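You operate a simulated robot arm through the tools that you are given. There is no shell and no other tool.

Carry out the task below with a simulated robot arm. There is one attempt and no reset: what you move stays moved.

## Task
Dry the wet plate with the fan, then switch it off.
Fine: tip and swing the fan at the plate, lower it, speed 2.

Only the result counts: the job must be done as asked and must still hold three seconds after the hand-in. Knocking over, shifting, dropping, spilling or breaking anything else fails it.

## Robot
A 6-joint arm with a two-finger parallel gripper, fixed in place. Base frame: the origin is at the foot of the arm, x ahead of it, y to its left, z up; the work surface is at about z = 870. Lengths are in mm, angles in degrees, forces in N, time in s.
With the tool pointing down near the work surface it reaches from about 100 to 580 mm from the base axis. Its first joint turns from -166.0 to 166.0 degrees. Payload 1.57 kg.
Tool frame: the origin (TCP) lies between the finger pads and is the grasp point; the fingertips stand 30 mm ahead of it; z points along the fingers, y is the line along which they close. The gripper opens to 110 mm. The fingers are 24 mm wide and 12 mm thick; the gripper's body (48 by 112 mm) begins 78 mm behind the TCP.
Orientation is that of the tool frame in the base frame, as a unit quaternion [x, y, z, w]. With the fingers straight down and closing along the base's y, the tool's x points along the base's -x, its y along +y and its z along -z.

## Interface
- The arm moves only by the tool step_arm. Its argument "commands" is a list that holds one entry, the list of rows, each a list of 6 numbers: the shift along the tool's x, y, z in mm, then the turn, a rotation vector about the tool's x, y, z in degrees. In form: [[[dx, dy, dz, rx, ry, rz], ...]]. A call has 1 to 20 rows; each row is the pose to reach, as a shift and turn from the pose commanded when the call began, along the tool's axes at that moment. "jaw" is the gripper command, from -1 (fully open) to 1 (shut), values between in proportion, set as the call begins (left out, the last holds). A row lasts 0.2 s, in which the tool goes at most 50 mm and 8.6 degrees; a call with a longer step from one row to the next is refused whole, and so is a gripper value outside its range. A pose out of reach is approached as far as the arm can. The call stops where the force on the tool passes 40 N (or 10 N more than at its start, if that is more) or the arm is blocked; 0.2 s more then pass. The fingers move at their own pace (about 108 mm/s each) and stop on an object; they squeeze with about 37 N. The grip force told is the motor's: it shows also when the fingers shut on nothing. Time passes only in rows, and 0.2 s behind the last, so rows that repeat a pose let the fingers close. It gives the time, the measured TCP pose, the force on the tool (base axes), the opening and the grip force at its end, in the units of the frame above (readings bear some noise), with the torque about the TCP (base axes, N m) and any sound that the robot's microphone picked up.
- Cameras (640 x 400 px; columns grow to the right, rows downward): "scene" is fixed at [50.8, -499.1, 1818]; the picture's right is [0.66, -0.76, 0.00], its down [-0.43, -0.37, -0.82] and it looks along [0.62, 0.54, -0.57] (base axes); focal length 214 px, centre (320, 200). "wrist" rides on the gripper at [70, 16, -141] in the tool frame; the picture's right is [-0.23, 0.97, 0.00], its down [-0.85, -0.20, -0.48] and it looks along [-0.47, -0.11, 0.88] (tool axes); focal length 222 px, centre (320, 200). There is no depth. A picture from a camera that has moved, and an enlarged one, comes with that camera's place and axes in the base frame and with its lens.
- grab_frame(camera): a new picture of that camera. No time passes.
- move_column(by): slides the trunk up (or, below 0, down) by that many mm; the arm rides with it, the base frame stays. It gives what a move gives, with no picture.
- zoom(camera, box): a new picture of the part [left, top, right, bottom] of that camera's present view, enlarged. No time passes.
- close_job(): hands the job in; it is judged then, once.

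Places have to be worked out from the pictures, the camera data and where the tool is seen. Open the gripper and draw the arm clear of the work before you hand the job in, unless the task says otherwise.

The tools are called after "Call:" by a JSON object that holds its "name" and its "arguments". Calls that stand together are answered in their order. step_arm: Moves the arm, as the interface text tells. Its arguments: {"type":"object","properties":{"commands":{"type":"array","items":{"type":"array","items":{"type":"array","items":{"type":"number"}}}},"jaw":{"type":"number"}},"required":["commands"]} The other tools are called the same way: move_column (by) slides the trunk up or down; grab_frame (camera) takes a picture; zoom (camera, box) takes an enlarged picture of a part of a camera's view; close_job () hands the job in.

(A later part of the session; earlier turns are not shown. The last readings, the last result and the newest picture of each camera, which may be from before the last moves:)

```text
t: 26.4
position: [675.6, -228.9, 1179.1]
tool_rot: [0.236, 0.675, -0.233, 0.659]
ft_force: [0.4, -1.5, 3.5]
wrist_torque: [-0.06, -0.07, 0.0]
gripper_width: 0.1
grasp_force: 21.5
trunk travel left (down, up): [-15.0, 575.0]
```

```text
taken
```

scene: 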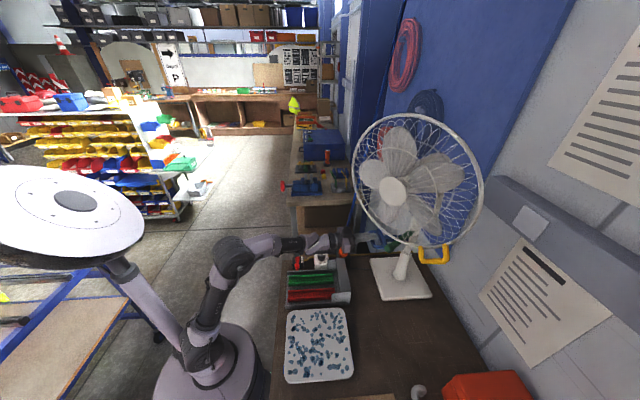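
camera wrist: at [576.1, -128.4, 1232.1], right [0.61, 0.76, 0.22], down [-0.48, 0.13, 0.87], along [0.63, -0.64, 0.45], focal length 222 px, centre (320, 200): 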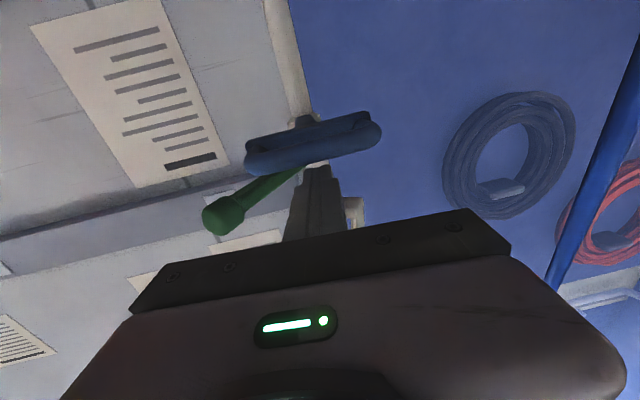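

About 110 mm lowered so far. I continue down to find the lower stop.

Call:
{"name": "step_arm", "arguments": {"commands": [[[12, 0, 2, 0, 0, 0], [24, 0, 3, 0, 0, 0], [36, 0, 4, 0, 0, 0], [48, 0, 4, 0, 0, 0], [60, 0, 5, 0, 0, 0]]]}}

Call:
{"name": "grab_frame", "arguments": {"camera": "scene"}}

```text
t: 27.6
position: [678.9, -232.0, 1118.9]
tool_rot: [0.235, 0.674, -0.233, 0.66]
ft_force: [0.0, 2.1, 4.7]
wrist_torque: [0.0, -0.05, 0.03]
gripper_width: 0.0
grasp_force: 21.4
trunk travel left (down, up): [-15.0, 575.0]
```

```text
taken
```

scene: 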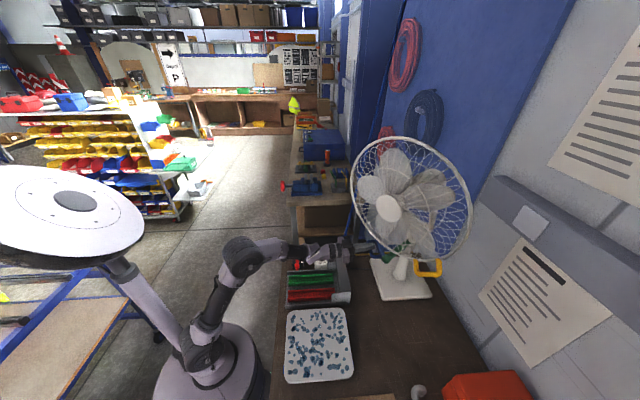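

Lowered about 170 mm and still moving freely at about 5 N. I check how close the collar is to the lower sleeve.

Call:
{"name": "zoom", "arguments": {"camera": "scene", "box": [340, 220, 460, 310]}}

Call:
{"name": "grab_frame", "arguments": {"camera": "wrist"}}

```text
4.44 times, centred on (400, 265) of scene
camera zoom: at [50.8, -499.1, 1818.0], right [0.66, -0.76, 0.0], down [-0.43, -0.37, -0.82], along [0.62, 0.54, -0.57], focal length 953 px, centre (-36, -89)
```

zoom: 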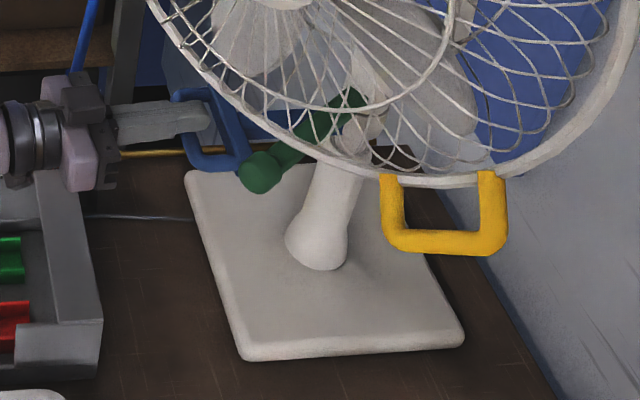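

```text
taken
camera wrist: at [575.9, -129.0, 1054.1], right [0.61, 0.76, 0.22], down [-0.48, 0.13, 0.87], along [0.63, -0.64, 0.45], focal length 222 px, centre (320, 200)
```

wrist: 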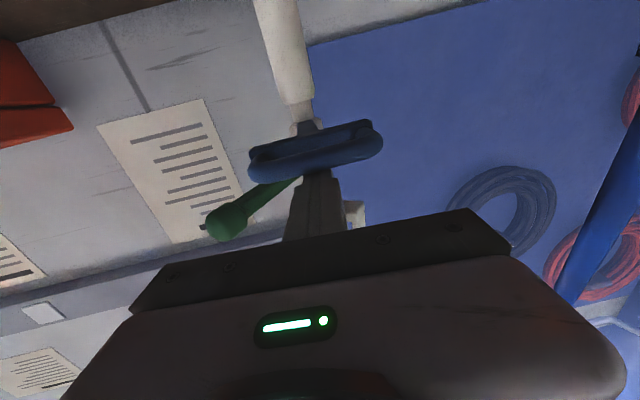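

A short length of pole (about 20–30 mm) is still visible above the sleeve. I press down in small steps to find the stop gently.

Call:
{"name": "step_arm", "arguments": {"commands": [[[4, 0, 0, 0, 0, 0], [8, 0, 0, 0, 0, 0], [12, 0, 0, 0, 0, 0]]]}}

Call:
{"name": "step_arm", "arguments": {"commands": [[[3, 0, 0, 0, 0, 0], [6, 0, 0, 0, 0, 0]]]}}

```text
t: 28.4
position: [677.7, -230.1, 1105.5]
tool_rot: [0.237, 0.675, -0.234, 0.658]
ft_force: [0.5, 0.3, -0.2]
wrist_torque: [-0.02, 0.01, -0.01]
gripper_width: 0.0
grasp_force: 21.6
trunk travel left (down, up): [-15.0, 575.0]
```

```text
t: 29.1
position: [676.9, -230.8, 1100.1]
tool_rot: [0.236, 0.675, -0.233, 0.659]
ft_force: [0.0, 0.8, 0.7]
wrist_torque: [0.0, 0.03, 0.02]
gripper_width: 0.0
grasp_force: 21.3
trunk travel left (down, up): [-15.0, 575.0]
```

The force has fallen to about zero, so I check whether the fingers still bear on the bar.

Call:
{"name": "zoom", "arguments": {"camera": "scene", "box": [340, 220, 460, 310]}}

Call:
{"name": "grab_frame", "arguments": {"camera": "wrist"}}

```text
4.44 times, centred on (400, 265) of scene
camera zoom: at [50.8, -499.1, 1818.0], right [0.66, -0.76, 0.0], down [-0.43, -0.37, -0.82], along [0.62, 0.54, -0.57], focal length 953 px, centre (-36, -89)
```

zoom: 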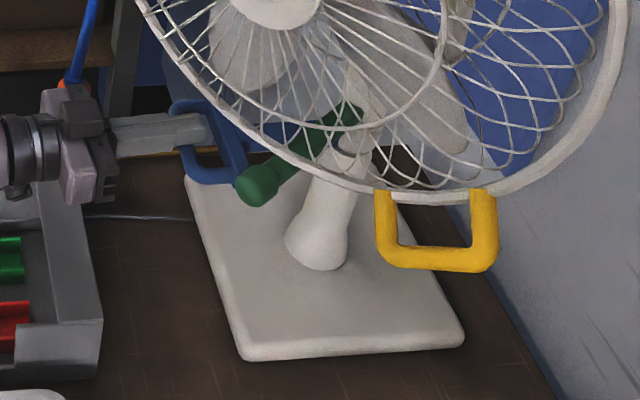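

```text
taken
camera wrist: at [575.9, -129.2, 1036.3], right [0.61, 0.76, 0.22], down [-0.48, 0.13, 0.87], along [0.63, -0.64, 0.45], focal length 222 px, centre (320, 200)
```

wrist: 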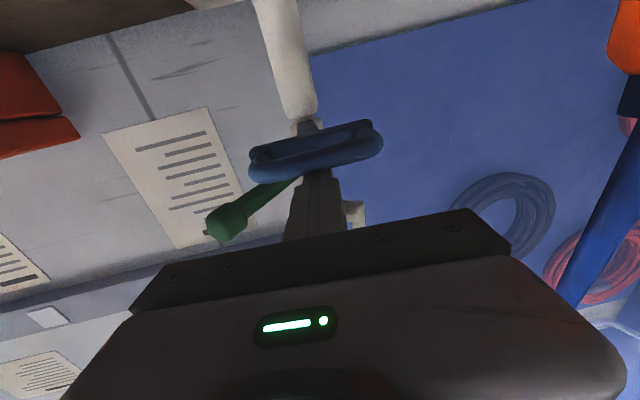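

The bar has kept moving with the fingers, now down about 190 mm in total. I take a few more small steps to find the stop.

Call:
{"name": "step_arm", "arguments": {"commands": [[[3, 0, 0, 0, 0, 0], [6, 0, 0, 0, 0, 0]]]}}

Call:
{"name": "step_arm", "arguments": {"commands": [[[3, 0, 0, 0, 0, 0], [5, 0, 0, 0, 0, 0]]]}}

Call:
{"name": "zoom", "arguments": {"camera": "wrist", "box": [220, 80, 400, 200]}}

```text
t: 29.6
position: [677.9, -231.0, 1099.9]
tool_rot: [0.238, 0.672, -0.234, 0.662]
ft_force: [12.8, -4.2, 33.2]
wrist_torque: [-0.29, -0.55, 0.04]
gripper_width: 0.0
grasp_force: 20.8
trunk travel left (down, up): [-15.0, 575.0]
```

```text
t: 30.0
position: [677.8, -230.9, 1099.4]
tool_rot: [0.237, 0.67, -0.233, 0.663]
ft_force: [-0.4, 0.4, 8.7]
wrist_torque: [-0.05, -0.09, -0.11]
gripper_width: 0.0
grasp_force: 21.0
trunk travel left (down, up): [-15.0, 575.0]
stopped in row 1: the force on the tool passed its limit at 51 N (the readings are from after the stop); the commanded pose is now the measured one
```

```text
3.33 times, centred on (310, 140) of wrist
camera zoom: at [576.8, -129.4, 1033.5], right [0.61, 0.76, 0.23], down [-0.49, 0.14, 0.86], along [0.62, -0.64, 0.46], focal length 740 px, centre (353, 400)
```

zoom: 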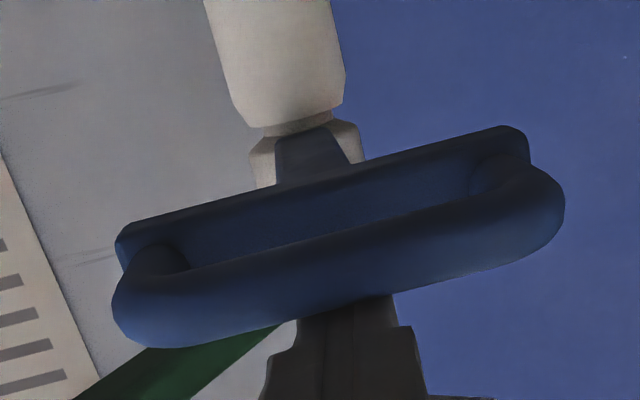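

That is the stop: the column is fully down, about 193 mm lower. I release upward a little and back straight out from under the fan head, then shift left.

Call:
{"name": "step_arm", "arguments": {"commands": [[[-5, 0, 0, 0, 0, 0], [-8, 0, -30, 0, 0, 0], [-8, 0, -70, 0, 0, 0], [-8, 0, -110, 0, 0, 0], [-8, 0, -150, 0, 0, 0], [-8, 30, -165, 0, 0, 0], [-8, 60, -175, 0, 0, 0]]]}}

Call:
{"name": "grab_frame", "arguments": {"camera": "scene"}}

Call:
{"name": "grab_frame", "arguments": {"camera": "wrist"}}

```text
t: 31.6
position: [581.9, -75.9, 1109.3]
tool_rot: [0.238, 0.671, -0.235, 0.662]
ft_force: [0.1, -0.3, 0.5]
wrist_torque: [-0.01, 0.0, 0.01]
gripper_width: 0.0
grasp_force: 21.4
trunk travel left (down, up): [-15.0, 575.0]
```

```text
taken
```

scene: 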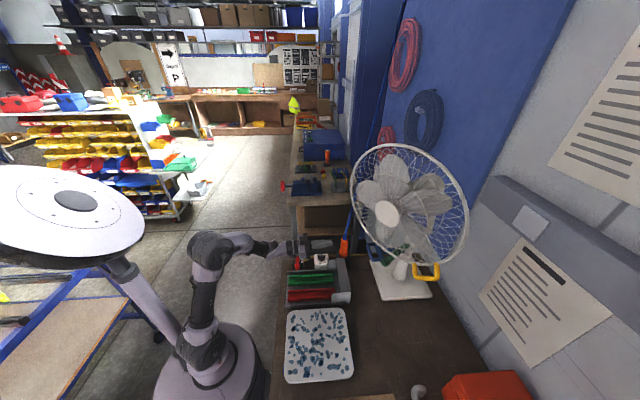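

```text
taken
camera wrist: at [479.3, 27.1, 1042.5], right [0.61, 0.76, 0.23], down [-0.49, 0.14, 0.86], along [0.62, -0.64, 0.45], focal length 222 px, centre (320, 200)
```

wrist: 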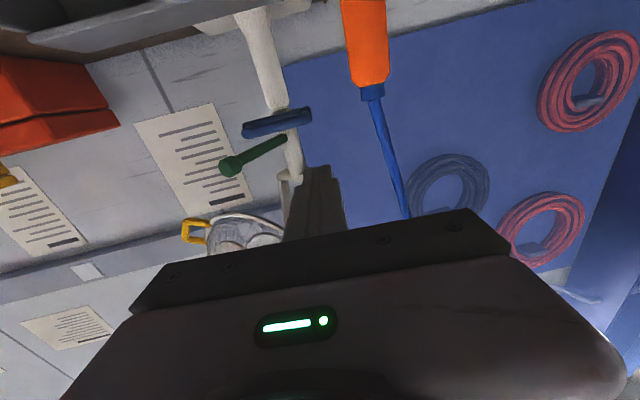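

Now I back off another 55 mm and raise the trunk, clear to the left of the fan head, so I can see the head and get above its rim.

Call:
{"name": "step_arm", "arguments": {"commands": [[[0, 0, -28, 0, 0, 0], [0, 0, -55, 0, 0, 0]]]}}

Call:
{"name": "move_column", "arguments": {"by": 300}}

Call:
{"name": "grab_frame", "arguments": {"camera": "wrist"}}

Call:
{"name": "grab_frame", "arguments": {"camera": "scene"}}

```text
t: 32.2
position: [538.4, -39.3, 1108.6]
tool_rot: [0.236, 0.672, -0.233, 0.662]
ft_force: [0.0, -0.8, -0.2]
wrist_torque: [0.04, -0.01, -0.04]
gripper_width: 0.0
grasp_force: 21.6
trunk travel left (down, up): [-15.0, 575.0]
```

```text
t: 35.2
position: [538.7, -39.9, 1409.1]
tool_rot: [0.237, 0.672, -0.233, 0.662]
ft_force: [0.4, 0.4, 0.2]
wrist_torque: [0.04, -0.01, -0.01]
gripper_width: 0.1
grasp_force: 21.2
trunk travel left (down, up): [-315.0, 275.0]
```

```text
taken
camera wrist: at [436.3, 61.0, 1343.0], right [0.61, 0.76, 0.23], down [-0.49, 0.14, 0.86], along [0.62, -0.64, 0.45], focal length 222 px, centre (320, 200)
```

wrist: 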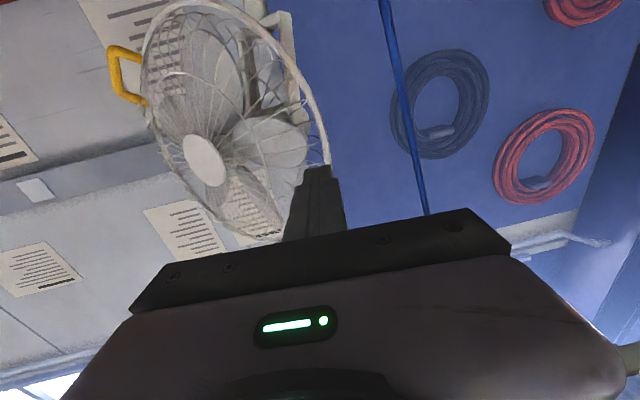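

```text
taken
```

scene: 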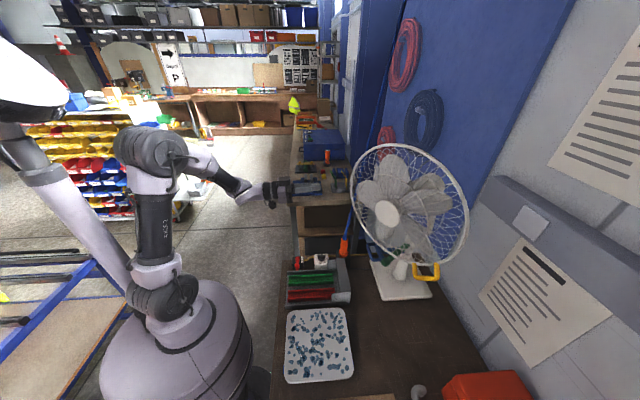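

I measure the head in both views: hub, rim top and rim sides.

Call:
{"name": "zoom", "arguments": {"camera": "wrist", "box": [100, 0, 360, 240]}}

Call:
{"name": "zoom", "arguments": {"camera": "scene", "box": [335, 130, 485, 300]}}

```text
1.67 times, centred on (230, 120) of wrist
camera zoom: at [436.3, 61.0, 1343.0], right [0.61, 0.76, 0.23], down [-0.49, 0.14, 0.86], along [0.62, -0.64, 0.45], focal length 370 px, centre (470, 333)
```

zoom: 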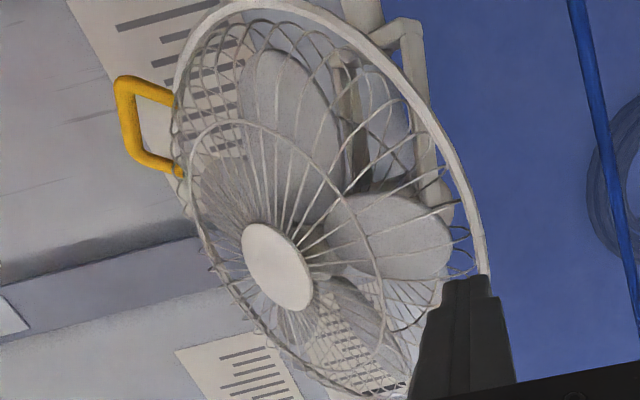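

```text
2.35 times, centred on (410, 215) of scene
camera zoom: at [50.8, -499.1, 1818.0], right [0.66, -0.76, 0.0], down [-0.43, -0.37, -0.82], along [0.62, 0.54, -0.57], focal length 505 px, centre (108, 165)
```

zoom: 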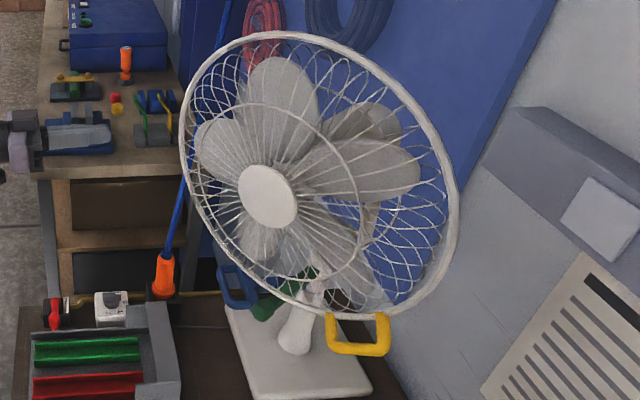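

Measured:
- Hub about (575,-317,1409), fan az ≈ 170° (plate at ≈ 168.5°, good).
- Rim radius about 203 mm; rim top about (630,-327,1609).
- Pivot height about 1402, so the fan needs to tip about 45°.

I'll go above the rim with level closed fingers and press its top down along its arc. First, lower the trunk by 80 and raise the tool straight up.

Call:
{"name": "move_column", "arguments": {"by": -80}}

Call:
{"name": "step_arm", "arguments": {"commands": [[[-42, 0, 0, 0, 0, 0], [-84, 0, -1, 0, 0, 0], [-126, 0, -2, 0, 0, 0], [-168, 0, -3, 0, 0, 0], [-210, 0, -3, 0, 0, 0], [-252, 0, -4, 0, 0, 0], [-294, 0, -5, 0, 0, 0], [-333, 0, -5, 0, 0, 0]]]}}

```text
t: 36.4
position: [538.4, -41.0, 1329.9]
tool_rot: [0.236, 0.672, -0.233, 0.662]
ft_force: [0.5, -0.6, 0.7]
wrist_torque: [0.01, -0.02, -0.01]
gripper_width: 0.1
grasp_force: 21.2
trunk travel left (down, up): [-235.0, 355.0]
```

```text
t: 38.2
position: [537.6, -40.8, 1662.1]
tool_rot: [0.236, 0.672, -0.232, 0.662]
ft_force: [-0.6, 0.7, 0.1]
wrist_torque: [-0.01, -0.02, -0.04]
gripper_width: 0.0
grasp_force: 21.8
trunk travel left (down, up): [-235.0, 355.0]
```

The tool is at (538,-41,1662). I move sideways over the rim top to about (626,-323,1660), turning to az -50° and pitching 12° down.

Call:
{"name": "step_arm", "arguments": {"commands": [[[0, -24, 35, 0, 0, 0], [0, -48, 70, 2, 2, 0.2], [0, -72, 105, 4, 4, 0.4], [0, -96, 140, 6, 6, 0.6], [0, -120, 176, 8, 8, 0.8], [0, -144, 212, 10, 10, 1], [0, -165.7, 245.5, 11.1, 11.1, 1.2], [0, -165.7, 245.5, 11.1, 11.1, 1.2]]]}}

Call:
{"name": "grab_frame", "arguments": {"camera": "wrist"}}

Call:
{"name": "grab_frame", "arguments": {"camera": "scene"}}

Call:
{"name": "zoom", "arguments": {"camera": "scene", "box": [320, 90, 500, 220]}}

```text
t: 40.0
position: [623.5, -322.4, 1660.1]
tool_rot: [0.328, 0.704, -0.266, 0.571]
ft_force: [0.3, 0.3, -0.6]
wrist_torque: [0.01, 0.0, 0.0]
gripper_width: 0.3
grasp_force: 21.8
trunk travel left (down, up): [-235.0, 355.0]
```

```text
taken
camera wrist: at [536.5, -195.4, 1622.4], right [0.78, 0.59, 0.22], down [-0.34, 0.1, 0.94], along [0.53, -0.8, 0.28], focal length 222 px, centre (320, 200)
```

wrist: 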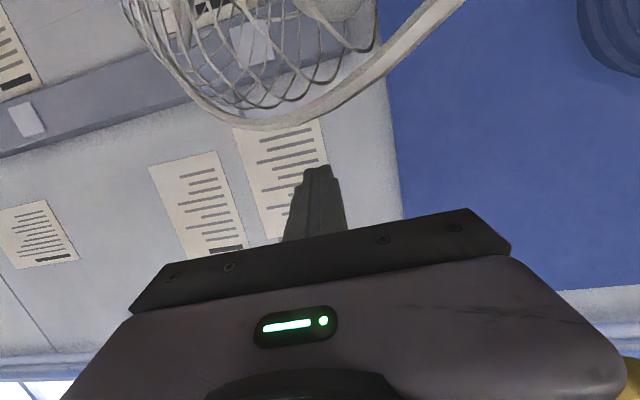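

```text
taken
```

scene: 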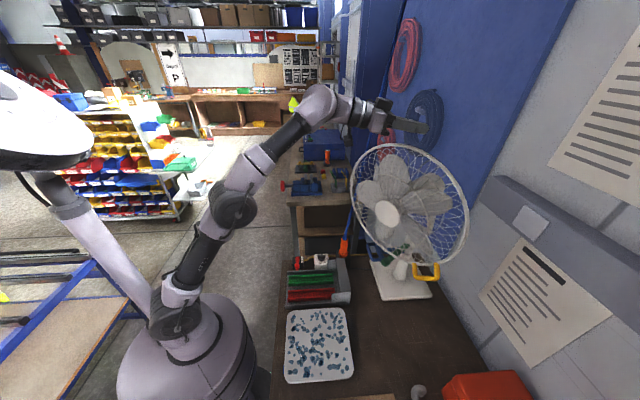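

```text
3.08 times, centred on (410, 155) of scene
camera zoom: at [50.8, -499.1, 1818.0], right [0.66, -0.76, 0.0], down [-0.43, -0.37, -0.82], along [0.62, 0.54, -0.57], focal length 660 px, centre (43, 338)
```

zoom: 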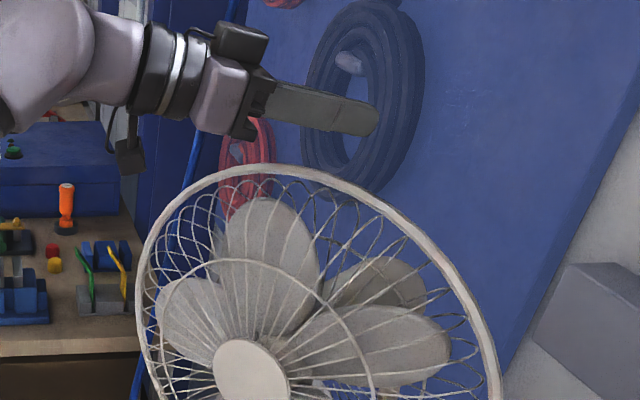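

The fingers are over the rim top with about 35 mm to go. I descend close to it and look.

Call:
{"name": "step_arm", "arguments": {"commands": [[[10, 0, 2, 0, 0, 0], [20, 0, 4.2, 0, 0, 0], [28, 0, 6, 0, 0, 0]]]}}

Call:
{"name": "zoom", "arguments": {"camera": "scene", "box": [320, 90, 500, 220]}}

Call:
{"name": "grab_frame", "arguments": {"camera": "wrist"}}

```text
t: 40.8
position: [625.1, -322.8, 1630.2]
tool_rot: [0.328, 0.704, -0.266, 0.571]
ft_force: [0.6, -0.1, -0.3]
wrist_torque: [-0.01, 0.01, -0.04]
gripper_width: 0.2
grasp_force: 21.4
trunk travel left (down, up): [-235.0, 355.0]
```

```text
3.08 times, centred on (410, 155) of scene
camera zoom: at [50.8, -499.1, 1818.0], right [0.66, -0.76, 0.0], down [-0.43, -0.37, -0.82], along [0.62, 0.54, -0.57], focal length 660 px, centre (43, 338)
```

zoom: 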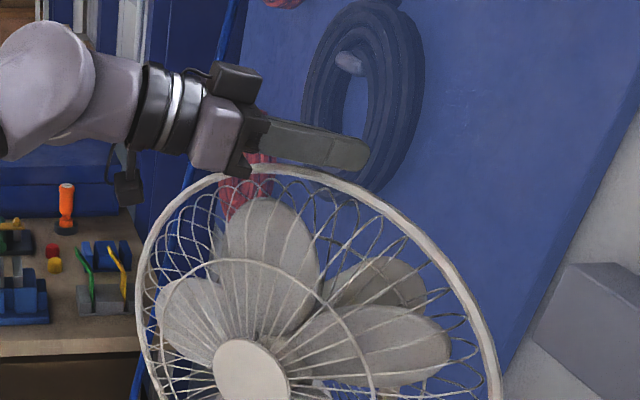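

```text
taken
camera wrist: at [537.3, -196.1, 1593.0], right [0.78, 0.59, 0.22], down [-0.34, 0.09, 0.94], along [0.53, -0.8, 0.27], focal length 222 px, centre (320, 200)
```

wrist: 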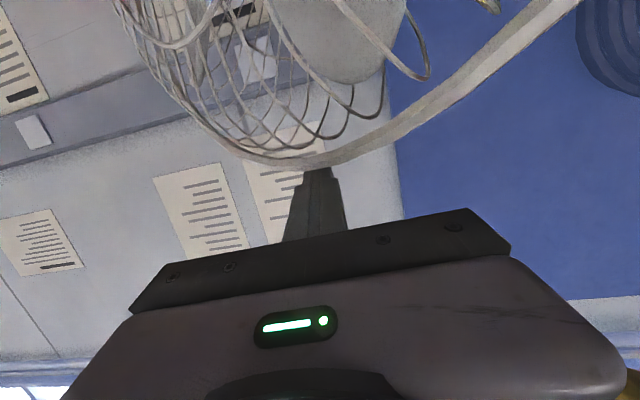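

I zoom to check the clearance between gripper body and rim before pressing.

Call:
{"name": "zoom", "arguments": {"camera": "scene", "box": [370, 110, 440, 160]}}

Call:
{"name": "zoom", "arguments": {"camera": "wrist", "box": [240, 120, 400, 240]}}

```text
8.00 times, centred on (405, 135) of scene
camera zoom: at [50.8, -499.1, 1818.0], right [0.66, -0.76, 0.0], down [-0.43, -0.37, -0.82], along [0.62, 0.54, -0.57], focal length 1716 px, centre (-360, 720)
```

zoom: 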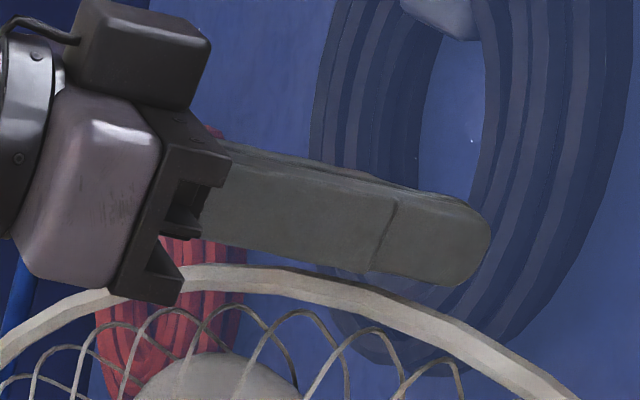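

```text
3.33 times, centred on (320, 180) of wrist
camera zoom: at [537.3, -196.1, 1593.0], right [0.78, 0.59, 0.22], down [-0.34, 0.09, 0.94], along [0.53, -0.8, 0.27], focal length 740 px, centre (320, 267)
```

zoom: 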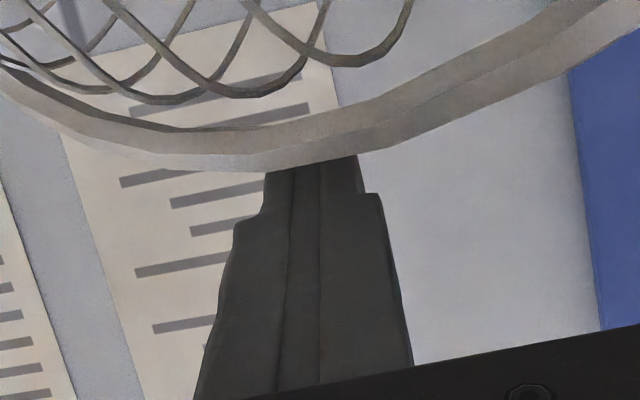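

The fingertips overlap the rim from above, with the palm in front and clear. I advance 6 mm, touch down, and follow the first 5° of the rim's arc to feel the resistance.

Call:
{"name": "step_arm", "arguments": {"commands": [[[0, 0, 6, 0, 0, 0], [4.9, 0, 7, 0, 0, 0], [14.6, -5.7, 2.2, 0, 0, 0], [24.6, -11.1, -2.4, 0, 0, 0]]]}}

Call:
{"name": "zoom", "arguments": {"camera": "scene", "box": [320, 90, 500, 220]}}

Call:
{"name": "grab_frame", "arguments": {"camera": "wrist"}}

```text
t: 41.8
position: [610.1, -324.6, 1608.1]
tool_rot: [0.328, 0.704, -0.266, 0.572]
ft_force: [-5.5, 0.2, 5.8]
wrist_torque: [0.08, 0.1, 0.01]
gripper_width: 0.0
grasp_force: 21.2
trunk travel left (down, up): [-235.0, 355.0]
```

```text
3.08 times, centred on (410, 155) of scene
camera zoom: at [50.8, -499.1, 1818.0], right [0.66, -0.76, 0.0], down [-0.43, -0.37, -0.82], along [0.62, 0.54, -0.57], focal length 660 px, centre (43, 338)
```

zoom: 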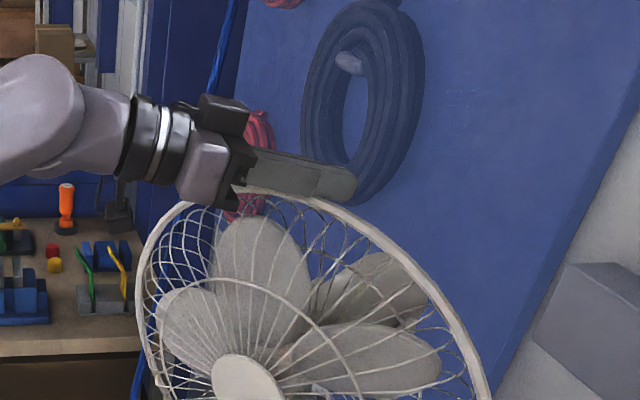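

```text
taken
camera wrist: at [522.8, -197.4, 1570.6], right [0.78, 0.59, 0.22], down [-0.34, 0.1, 0.93], along [0.53, -0.8, 0.28], focal length 222 px, centre (320, 200)
```

wrist: 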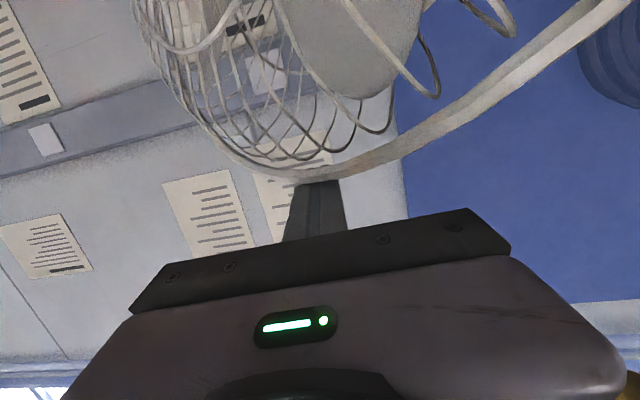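

The rim is in contact and the head is tipping with about 8 N. I follow the arc on to about 15°.

Call:
{"name": "step_arm", "arguments": {"commands": [[[10.3, -5.2, -4.2, 0, 0, 0], [20.9, -10.2, -7.9, 0, 0, 0], [31.7, -14.8, -11.3, 0, 0, 0], [42.8, -19.1, -14.3, 0, 0, 0]]]}}

Call:
{"name": "grab_frame", "arguments": {"camera": "scene"}}

Call:
{"name": "grab_frame", "arguments": {"camera": "wrist"}}

```text
t: 42.8
position: [585.9, -321.8, 1563.0]
tool_rot: [0.328, 0.706, -0.266, 0.569]
ft_force: [0.0, -0.1, 1.1]
wrist_torque: [-0.01, 0.04, -0.06]
gripper_width: 0.0
grasp_force: 21.1
trunk travel left (down, up): [-235.0, 355.0]
```

```text
taken
```

scene: 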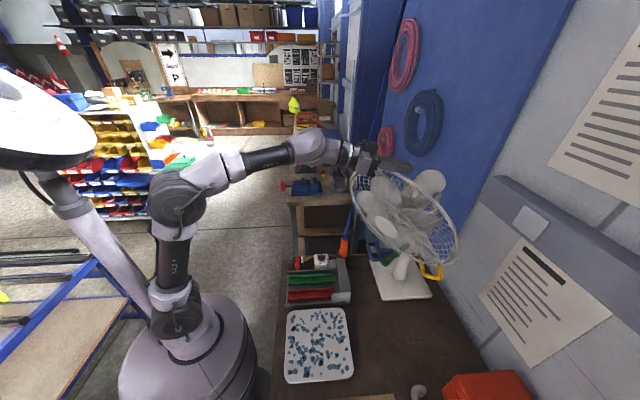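

```text
taken
camera wrist: at [499.6, -193.6, 1527.2], right [0.78, 0.59, 0.22], down [-0.34, 0.09, 0.94], along [0.53, -0.8, 0.27], focal length 222 px, centre (320, 200)
```

wrist: 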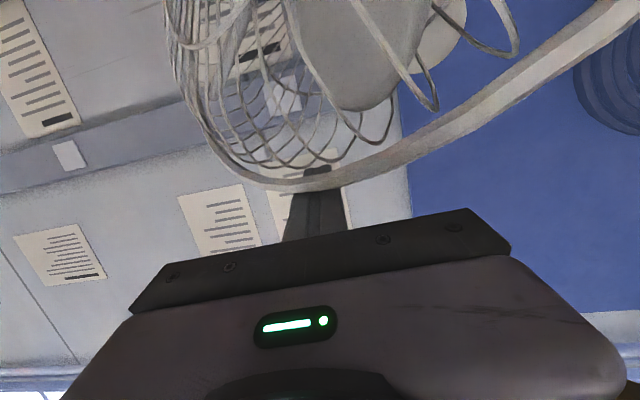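

The head has tipped noticeably. I zoom to judge how far.

Call:
{"name": "zoom", "arguments": {"camera": "scene", "box": [335, 130, 485, 300]}}

Call:
{"name": "zoom", "arguments": {"camera": "wrist", "box": [160, 0, 480, 240]}}

```text
2.35 times, centred on (410, 215) of scene
camera zoom: at [50.8, -499.1, 1818.0], right [0.66, -0.76, 0.0], down [-0.43, -0.37, -0.82], along [0.62, 0.54, -0.57], focal length 505 px, centre (108, 165)
```

zoom: 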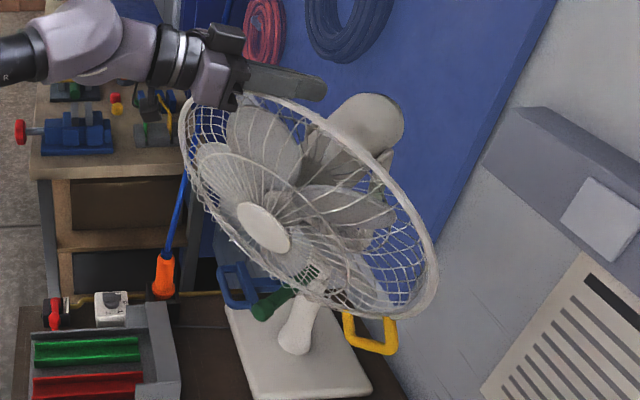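

```text
1.67 times, centred on (320, 120) of wrist
camera zoom: at [499.6, -193.6, 1527.2], right [0.78, 0.59, 0.22], down [-0.34, 0.09, 0.94], along [0.53, -0.8, 0.27], focal length 370 px, centre (320, 333)
```

zoom: 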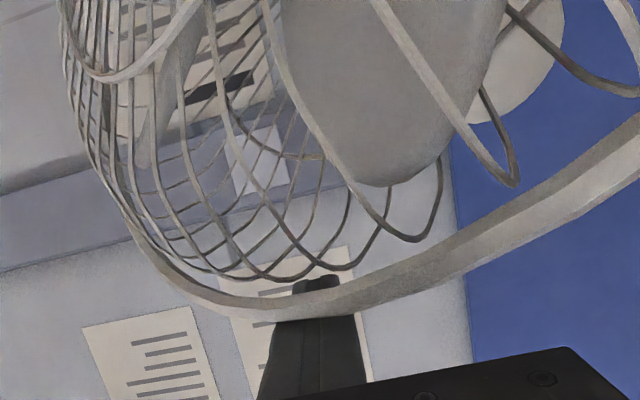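

The hub position indicates about 14° of tip so far, as planned. I continue along the arc to 30°.

Call:
{"name": "step_arm", "arguments": {"commands": [[[11.3, -4.1, -2.6, 0, 0, 0], [22.8, -7.8, -4.7, 0, 0, 0], [34.4, -11.3, -6.5, 0, 0, 0], [46.2, -14.5, -7.9, 0, 0, 0], [58, -17.4, -8.8, 0, 0, 0], [70, -19.9, -9.4, 0, 0, 0]]]}}

Call:
{"name": "zoom", "arguments": {"camera": "scene", "box": [335, 130, 485, 300]}}

Call:
{"name": "grab_frame", "arguments": {"camera": "wrist"}}

```text
t: 44.2
position: [552.8, -313.6, 1503.2]
tool_rot: [0.327, 0.704, -0.266, 0.572]
ft_force: [5.7, -1.5, 13.5]
wrist_torque: [0.13, 0.2, -0.05]
gripper_width: 0.0
grasp_force: 21.9
trunk travel left (down, up): [-235.0, 355.0]
```

```text
2.35 times, centred on (410, 215) of scene
camera zoom: at [50.8, -499.1, 1818.0], right [0.66, -0.76, 0.0], down [-0.43, -0.37, -0.82], along [0.62, 0.54, -0.57], focal length 505 px, centre (108, 165)
```

zoom: 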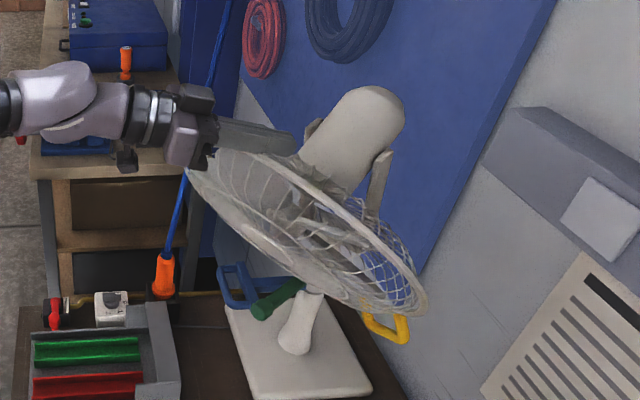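

```text
taken
camera wrist: at [465.7, -186.5, 1464.8], right [0.77, 0.59, 0.22], down [-0.34, 0.1, 0.93], along [0.53, -0.8, 0.28], focal length 222 px, centre (320, 200)
```

wrist: 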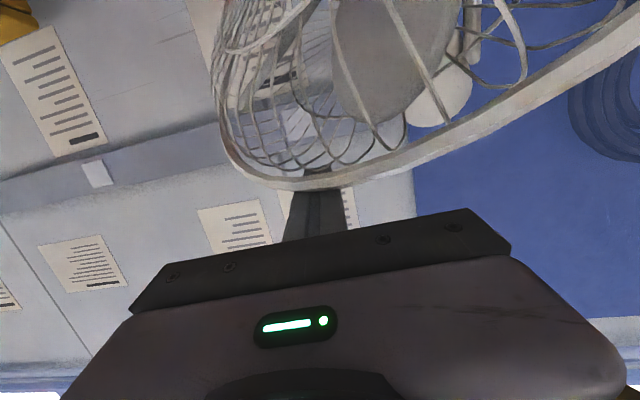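

About 29° by the rim position, with 13 N now. I hold briefly to see whether that force is friction or a stop, then try 2.5° more.

Call:
{"name": "step_arm", "arguments": {"commands": [[[0, 0, 0, 0, 0, 0], [0, 0, 0, 0, 0, 0]]]}}

Call:
{"name": "step_arm", "arguments": {"commands": [[[6, -1.1, 0, 0, 0, 0], [12, -2.2, 0, 0, 0, 0]]]}}

```text
t: 44.8
position: [553.4, -312.5, 1503.1]
tool_rot: [0.327, 0.704, -0.266, 0.572]
ft_force: [10.8, -1.7, 25.6]
wrist_torque: [0.19, 0.41, -0.02]
gripper_width: 0.2
grasp_force: 21.6
trunk travel left (down, up): [-235.0, 355.0]
```

```text
t: 45.1
position: [552.9, -312.9, 1503.3]
tool_rot: [0.326, 0.702, -0.266, 0.575]
ft_force: [5.7, 1.0, 8.3]
wrist_torque: [0.06, 0.12, -0.03]
gripper_width: 0.0
grasp_force: 21.8
trunk travel left (down, up): [-235.0, 355.0]
stopped in row 1: the force on the tool passed its limit at 47 N (the readings are from after the stop); the commanded pose is now the measured one
```

The force rose to 47 N, so it's a hard stop or an obstruction at about 30°. I relieve the pressure and look at what the head is touching.

Call:
{"name": "step_arm", "arguments": {"commands": [[[-6, 0, 0, 0, 0, 0], [-12, 0, 0, 0, 0, 0]]]}}

Call:
{"name": "zoom", "arguments": {"camera": "scene", "box": [370, 210, 450, 270]}}

Call:
{"name": "zoom", "arguments": {"camera": "scene", "box": [370, 150, 450, 210]}}

```text
t: 45.7
position: [553.0, -315.7, 1512.6]
tool_rot: [0.326, 0.703, -0.266, 0.574]
ft_force: [-0.6, -0.3, 0.5]
wrist_torque: [0.0, -0.01, 0.0]
gripper_width: 0.0
grasp_force: 21.5
trunk travel left (down, up): [-235.0, 355.0]
```

```text
6.67 times, centred on (410, 240) of scene
camera zoom: at [50.8, -499.1, 1818.0], right [0.66, -0.76, 0.0], down [-0.43, -0.37, -0.82], along [0.62, 0.54, -0.57], focal length 1430 px, centre (-280, -67)
```

zoom: 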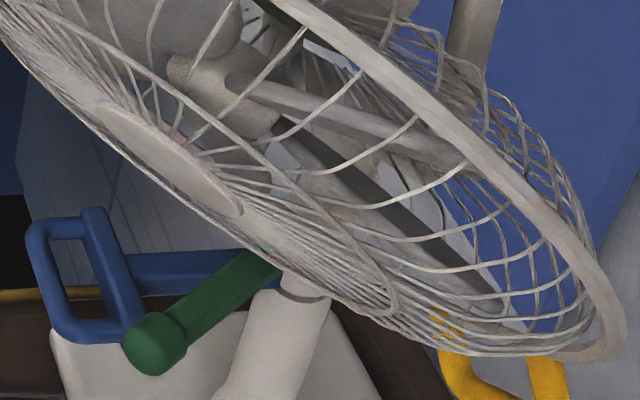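

```text
6.67 times, centred on (410, 180) of scene
camera zoom: at [50.8, -499.1, 1818.0], right [0.66, -0.76, 0.0], down [-0.43, -0.37, -0.82], along [0.62, 0.54, -0.57], focal length 1430 px, centre (-280, 333)
```

zoom: 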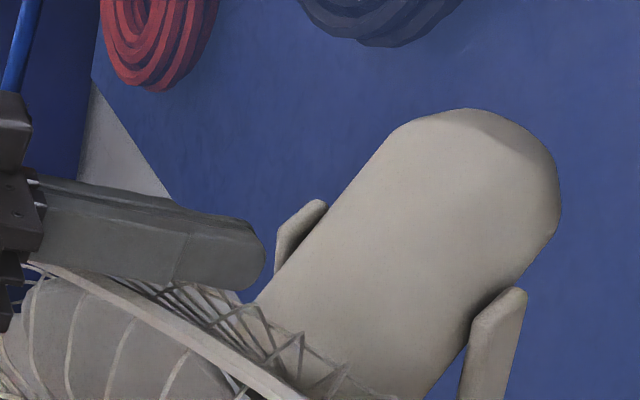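

The green handle and pole don't seem to be touching the guard from this side. I zoom further on the hub disc to estimate the tilt, and take the wrist view.

Call:
{"name": "zoom", "arguments": {"camera": "scene", "box": [370, 210, 410, 240]}}

Call:
{"name": "zoom", "arguments": {"camera": "scene", "box": [395, 225, 455, 275]}}

Call:
{"name": "zoom", "arguments": {"camera": "wrist", "box": [160, 0, 480, 240]}}

```text
13.33 times, centred on (390, 225) of scene
camera zoom: at [50.8, -499.1, 1818.0], right [0.66, -0.76, 0.0], down [-0.43, -0.37, -0.82], along [0.62, 0.54, -0.57], focal length 2860 px, centre (-613, -133)
```

zoom: 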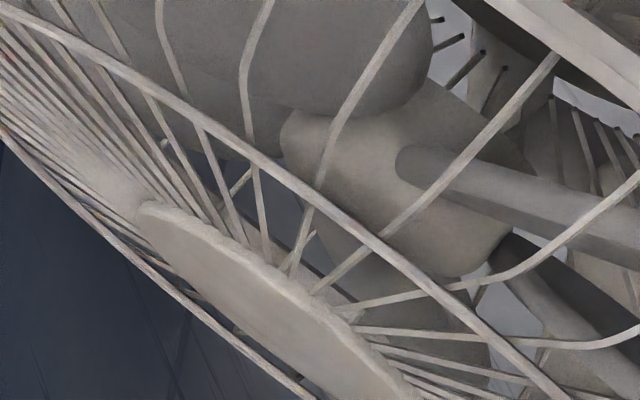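

```text
8.00 times, centred on (425, 250) of scene
camera zoom: at [50.8, -499.1, 1818.0], right [0.66, -0.76, 0.0], down [-0.43, -0.37, -0.82], along [0.62, 0.54, -0.57], focal length 1716 px, centre (-520, -200)
```

zoom: 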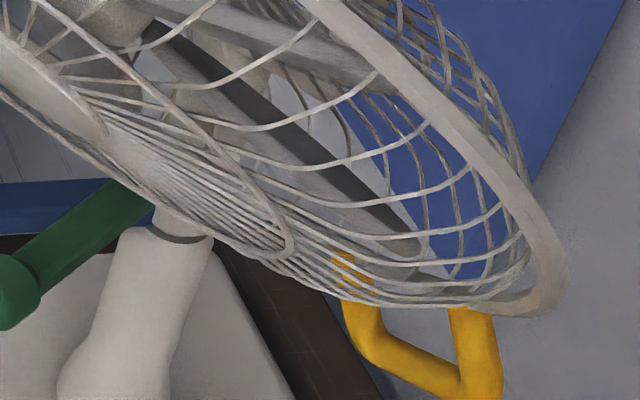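

```text
1.67 times, centred on (320, 120) of wrist
camera zoom: at [466.2, -188.9, 1474.9], right [0.77, 0.59, 0.22], down [-0.34, 0.1, 0.93], along [0.53, -0.8, 0.28], focal length 370 px, centre (320, 333)
```

zoom: 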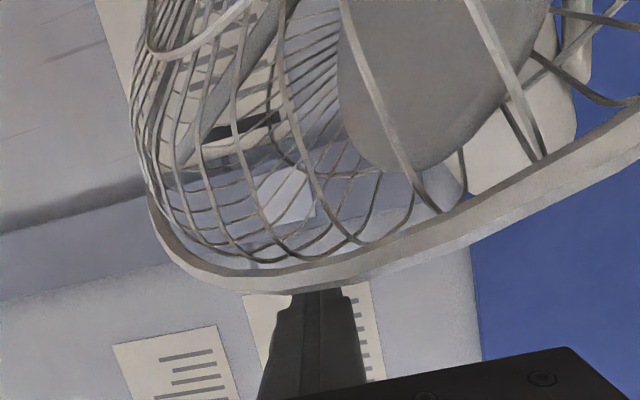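

Hub foreshortening suggests about 30–35° of tip. I need a side view to see whether this is the joint's limit or a collision, so I lift off and move back to the left viewing spot.

Call:
{"name": "step_arm", "arguments": {"commands": [[[-20, 0, -4, 0, 0, 0], [-39, 0, -8, 0, 0, 0], [-32, 24, -39, 0, 0, 0], [-26, 48, -70, 0, 0, 0], [-19, 71, -100, 0, 0, 0], [-13, 95, -131, 0, 0, 0], [-6, 118, -162, 0, 0, 0], [0, 142, -193, 0, 0, 0], [6.7, 165, -223.7, 0, 0, 0]]]}}

Call:
{"name": "move_column", "arguments": {"by": -200}}

Call:
{"name": "grab_frame", "arguments": {"camera": "wrist"}}

Call:
{"name": "grab_frame", "arguments": {"camera": "scene"}}

```text
t: 47.7
position: [538.5, -40.3, 1551.5]
tool_rot: [0.326, 0.703, -0.266, 0.574]
ft_force: [1.0, 0.9, 0.4]
wrist_torque: [0.0, 0.03, -0.02]
gripper_width: 0.0
grasp_force: 21.3
trunk travel left (down, up): [-235.0, 355.0]
```

```text
t: 49.9
position: [537.8, -40.2, 1352.0]
tool_rot: [0.327, 0.703, -0.267, 0.573]
ft_force: [-0.7, 0.5, 0.1]
wrist_torque: [0.0, 0.01, 0.03]
gripper_width: 0.3
grasp_force: 21.5
trunk travel left (down, up): [-35.0, 555.0]
```

```text
taken
camera wrist: at [450.4, 86.1, 1313.4], right [0.77, 0.59, 0.22], down [-0.35, 0.1, 0.93], along [0.53, -0.8, 0.28], focal length 222 px, centre (320, 200)
```

wrist: 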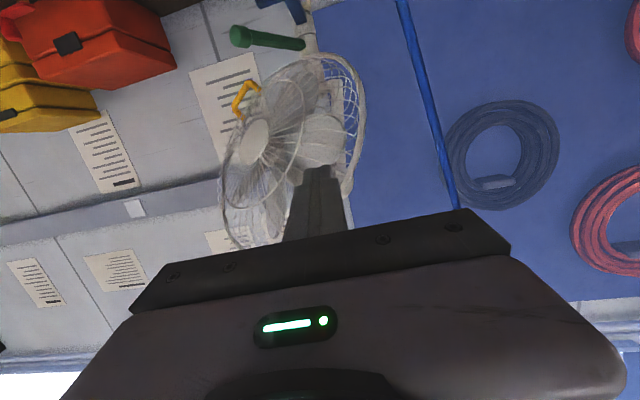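

```text
taken
```

scene: 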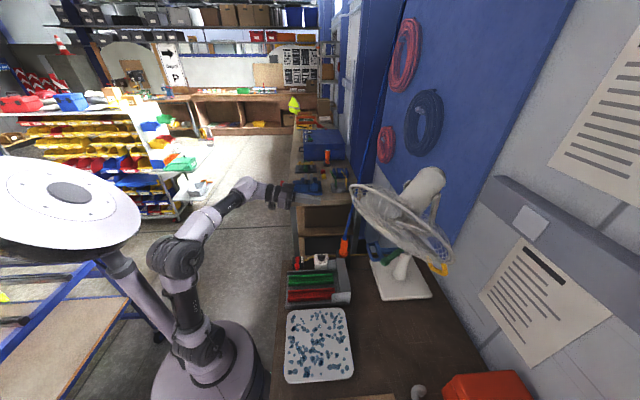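

Call:
{"name": "zoom", "arguments": {"camera": "wrist", "box": [200, 0, 400, 250]}}

Call:
{"name": "zoom", "arguments": {"camera": "wrist", "box": [270, 10, 370, 110]}}

Call:
{"name": "zoom", "arguments": {"camera": "scene", "box": [335, 150, 475, 300]}}

```text
1.60 times, centred on (300, 125) of wrist
camera zoom: at [450.4, 86.1, 1313.4], right [0.77, 0.59, 0.22], down [-0.35, 0.1, 0.93], along [0.53, -0.8, 0.28], focal length 355 px, centre (352, 320)
```

zoom: 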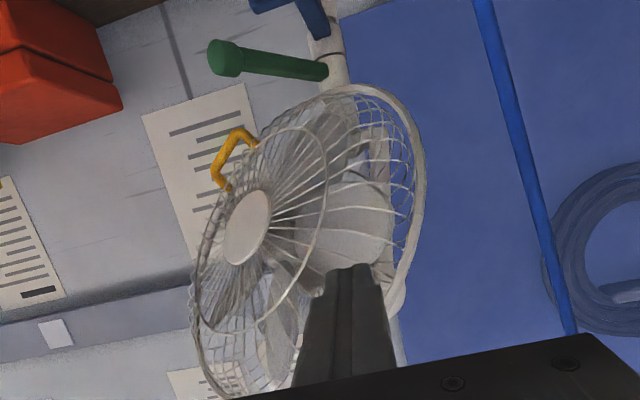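

```text
4.00 times, centred on (320, 60) of wrist
camera zoom: at [450.4, 86.1, 1313.4], right [0.77, 0.59, 0.22], down [-0.35, 0.1, 0.93], along [0.53, -0.8, 0.28], focal length 888 px, centre (320, 760)
```

zoom: 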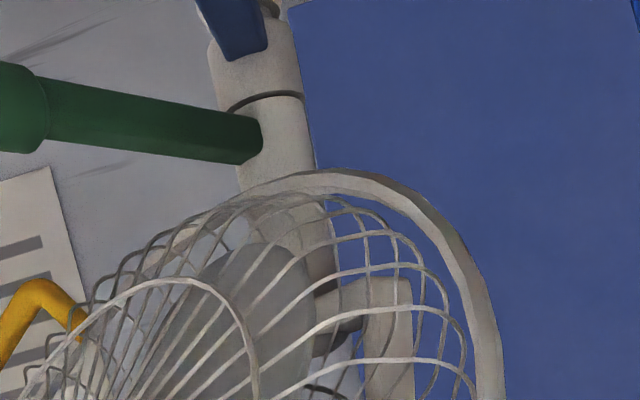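

```text
2.67 times, centred on (405, 225) of scene
camera zoom: at [50.8, -499.1, 1818.0], right [0.66, -0.76, 0.0], down [-0.43, -0.37, -0.82], along [0.62, 0.54, -0.57], focal length 572 px, centre (93, 133)
```

zoom: 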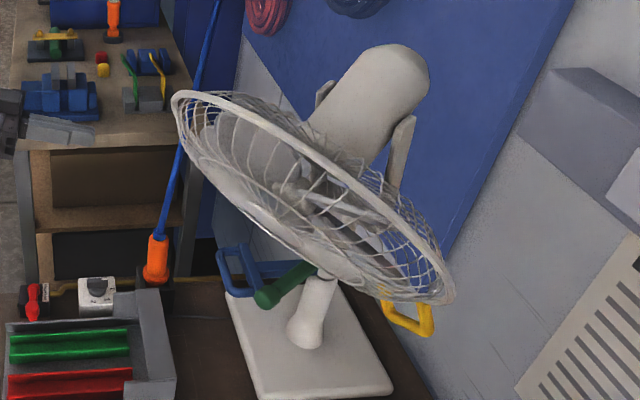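

From both views the geometry fits a tilt pivot about 40 mm ahead of the pole and roughly 30° of tip, with nothing visibly in the way, so this looks like the head's tilt limit. The practical test is whether the plate dries. I go to the speed knob next, turning the tool to point down above it while moving lower.

Call:
{"name": "step_arm", "arguments": {"commands": [[[17.7, 3, 3.5, -1.16, 7.78, -1.42], [35.3, 6, 7.1, -2.32, 15.56, -2.84], [53, 8.9, 10.6, -3.48, 23.34, -4.26], [70.6, 11.9, 14.1, -4.64, 31.12, -5.68], [88.3, 14.9, 17.7, -5.8, 38.9, -7.1], [106, 17.9, 21.2, -6.96, 46.68, -8.52], [123.6, 20.9, 24.7, -8.12, 54.46, -9.94], [141.3, 23.8, 28.2, -9.28, 62.24, -11.36], [158.9, 26.8, 31.8, -10.44, 70.02, -12.78], [176.6, 29.8, 35.3, -11.6, 77.8, -14.2], [176.6, 29.8, 35.3, -11.6, 77.8, -14.2]]]}}

Call:
{"name": "grab_frame", "arguments": {"camera": "wrist"}}

Call:
{"name": "grab_frame", "arguments": {"camera": "scene"}}

```text
t: 52.3
position: [560.1, -22.0, 1170.9]
tool_rot: [0.283, 0.959, 0.002, 0.0]
ft_force: [1.0, 0.1, -1.0]
wrist_torque: [0.01, -0.02, 0.02]
gripper_width: 0.0
grasp_force: 21.1
trunk travel left (down, up): [-35.0, 555.0]
```

```text
taken
camera wrist: at [508.9, 29.6, 1314.7], right [0.72, 0.69, 0.0], down [0.61, -0.63, 0.48], along [0.33, -0.34, -0.88], focal length 222 px, centre (320, 200)
```

wrist: 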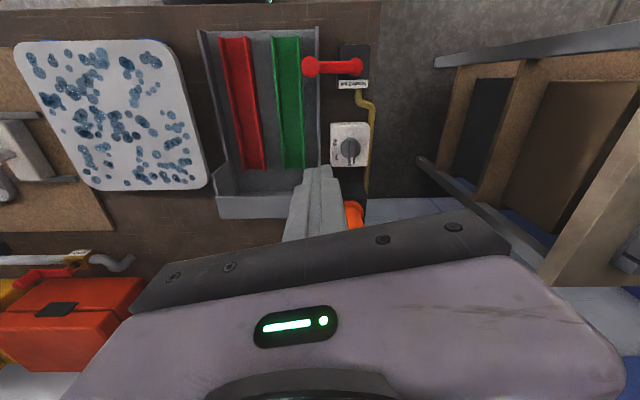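

```text
taken
```

scene: 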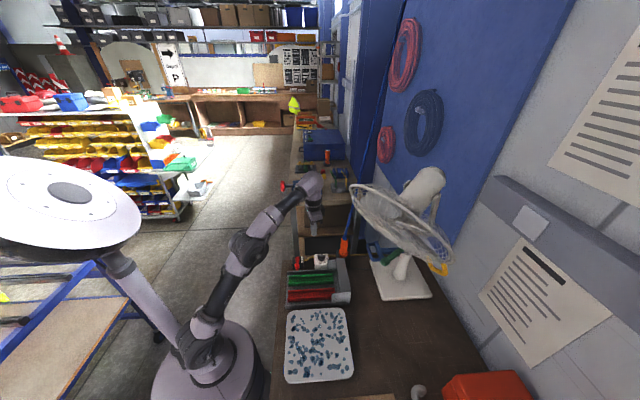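

This view shows the knob box, the plate and the orange handle from above. I zoom on the knob to read its pointer and place it.

Call:
{"name": "zoom", "arguments": {"camera": "wrist", "box": [310, 100, 390, 180]}}

Call:
{"name": "zoom", "arguments": {"camera": "scene", "box": [290, 235, 370, 285]}}

Call:
{"name": "zoom", "arguments": {"camera": "wrist", "box": [0, 20, 220, 200]}}

```text
5.00 times, centred on (350, 140) of wrist
camera zoom: at [508.9, 29.6, 1314.7], right [0.72, 0.69, 0.0], down [0.61, -0.63, 0.48], along [0.33, -0.34, -0.88], focal length 1111 px, centre (170, 500)
```

zoom: 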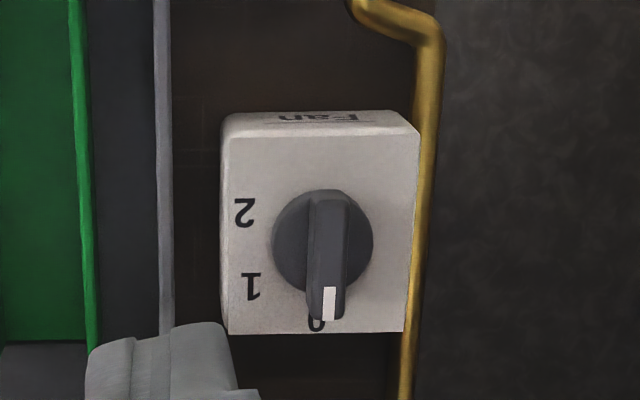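

```text
8.00 times, centred on (330, 260) of scene
camera zoom: at [50.8, -499.1, 1818.0], right [0.66, -0.76, 0.0], down [-0.43, -0.37, -0.82], along [0.62, 0.54, -0.57], focal length 1716 px, centre (240, -280)
```

zoom: 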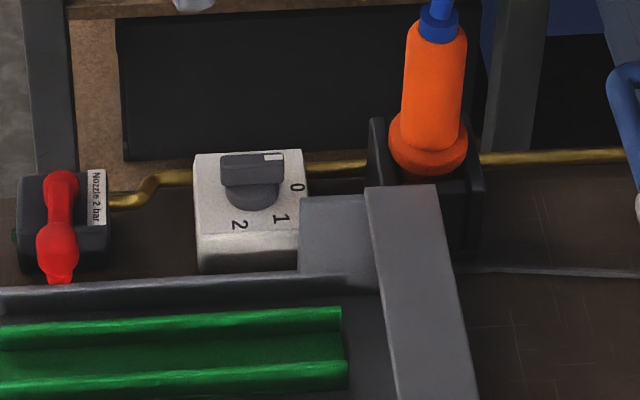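

```text
2.22 times, centred on (110, 110) of wrist
camera zoom: at [508.9, 29.6, 1314.7], right [0.72, 0.69, 0.0], down [0.61, -0.63, 0.48], along [0.33, -0.34, -0.88], focal length 494 px, centre (787, 400)
```

zoom: 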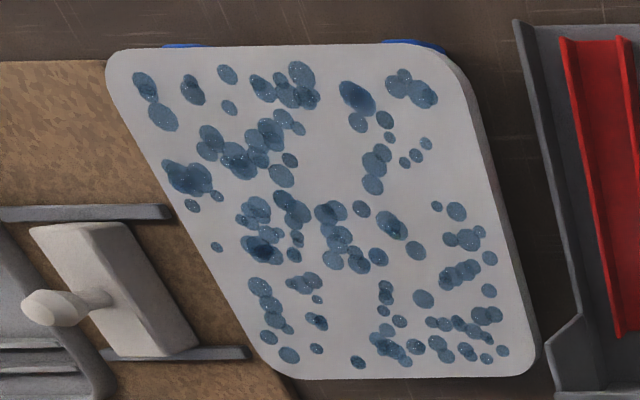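

The Fan box reads 0/1/2 with the pointer at 0. The knob axis is near (622,-10), the bar top near z 942 at az ≈ -43°, and turning clockwise from above goes 0→1→2. I move above it, align the fingers across the bar and open to about 38 mm.

Call:
{"name": "step_arm", "arguments": {"commands": [[[-9.2, 8.8, 30, 0, 0, 2], [-18.4, 17.6, 60, 0, 0, 4], [-27.5, 26.4, 90, 0, 0, 6], [-36.7, 35.2, 120, 0, 0, 8], [-45.9, 44, 145, 0, 0, 10], [-45.9, 44, 145, 0, 0, 10]]], "jaw": 0.3}}

Call:
{"name": "grab_frame", "arguments": {"camera": "wrist"}}

Call:
{"name": "zoom", "arguments": {"camera": "scene", "box": [280, 200, 380, 290]}}

```text
t: 53.7
position: [624.1, -9.6, 1025.6]
tool_rot: [0.366, 0.931, 0.0, 0.001]
ft_force: [0.3, -1.0, -0.3]
wrist_torque: [0.0, -0.03, -0.02]
gripper_width: 38.4
grasp_force: 0.0
trunk travel left (down, up): [-35.0, 555.0]
```

```text
taken
camera wrist: at [581.6, 49.3, 1169.3], right [0.83, 0.56, 0.0], down [0.49, -0.73, 0.48], along [0.27, -0.4, -0.88], focal length 222 px, centre (320, 200)
```

wrist: 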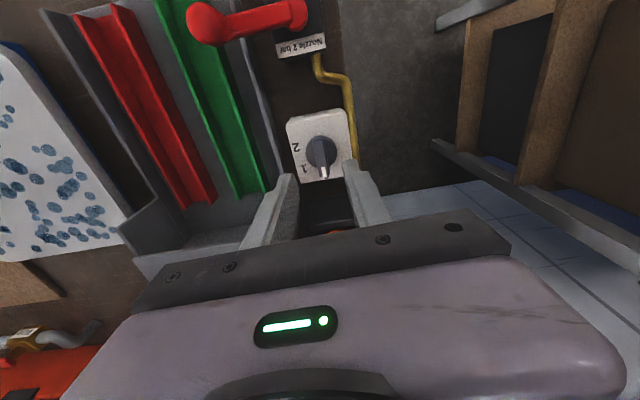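

```text
4.44 times, centred on (330, 245) of scene
camera zoom: at [50.8, -499.1, 1818.0], right [0.66, -0.76, 0.0], down [-0.43, -0.37, -0.82], along [0.62, 0.54, -0.57], focal length 953 px, centre (276, 0)
```

zoom: 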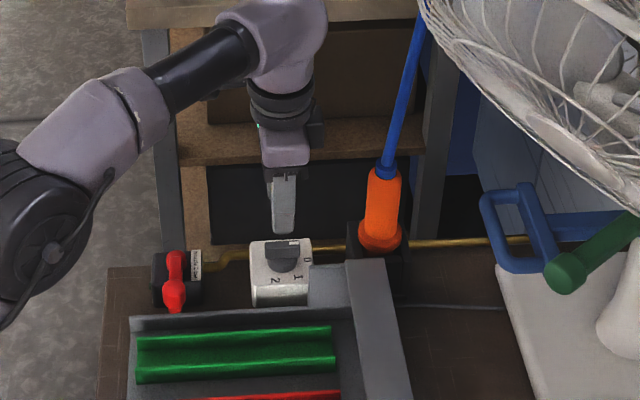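

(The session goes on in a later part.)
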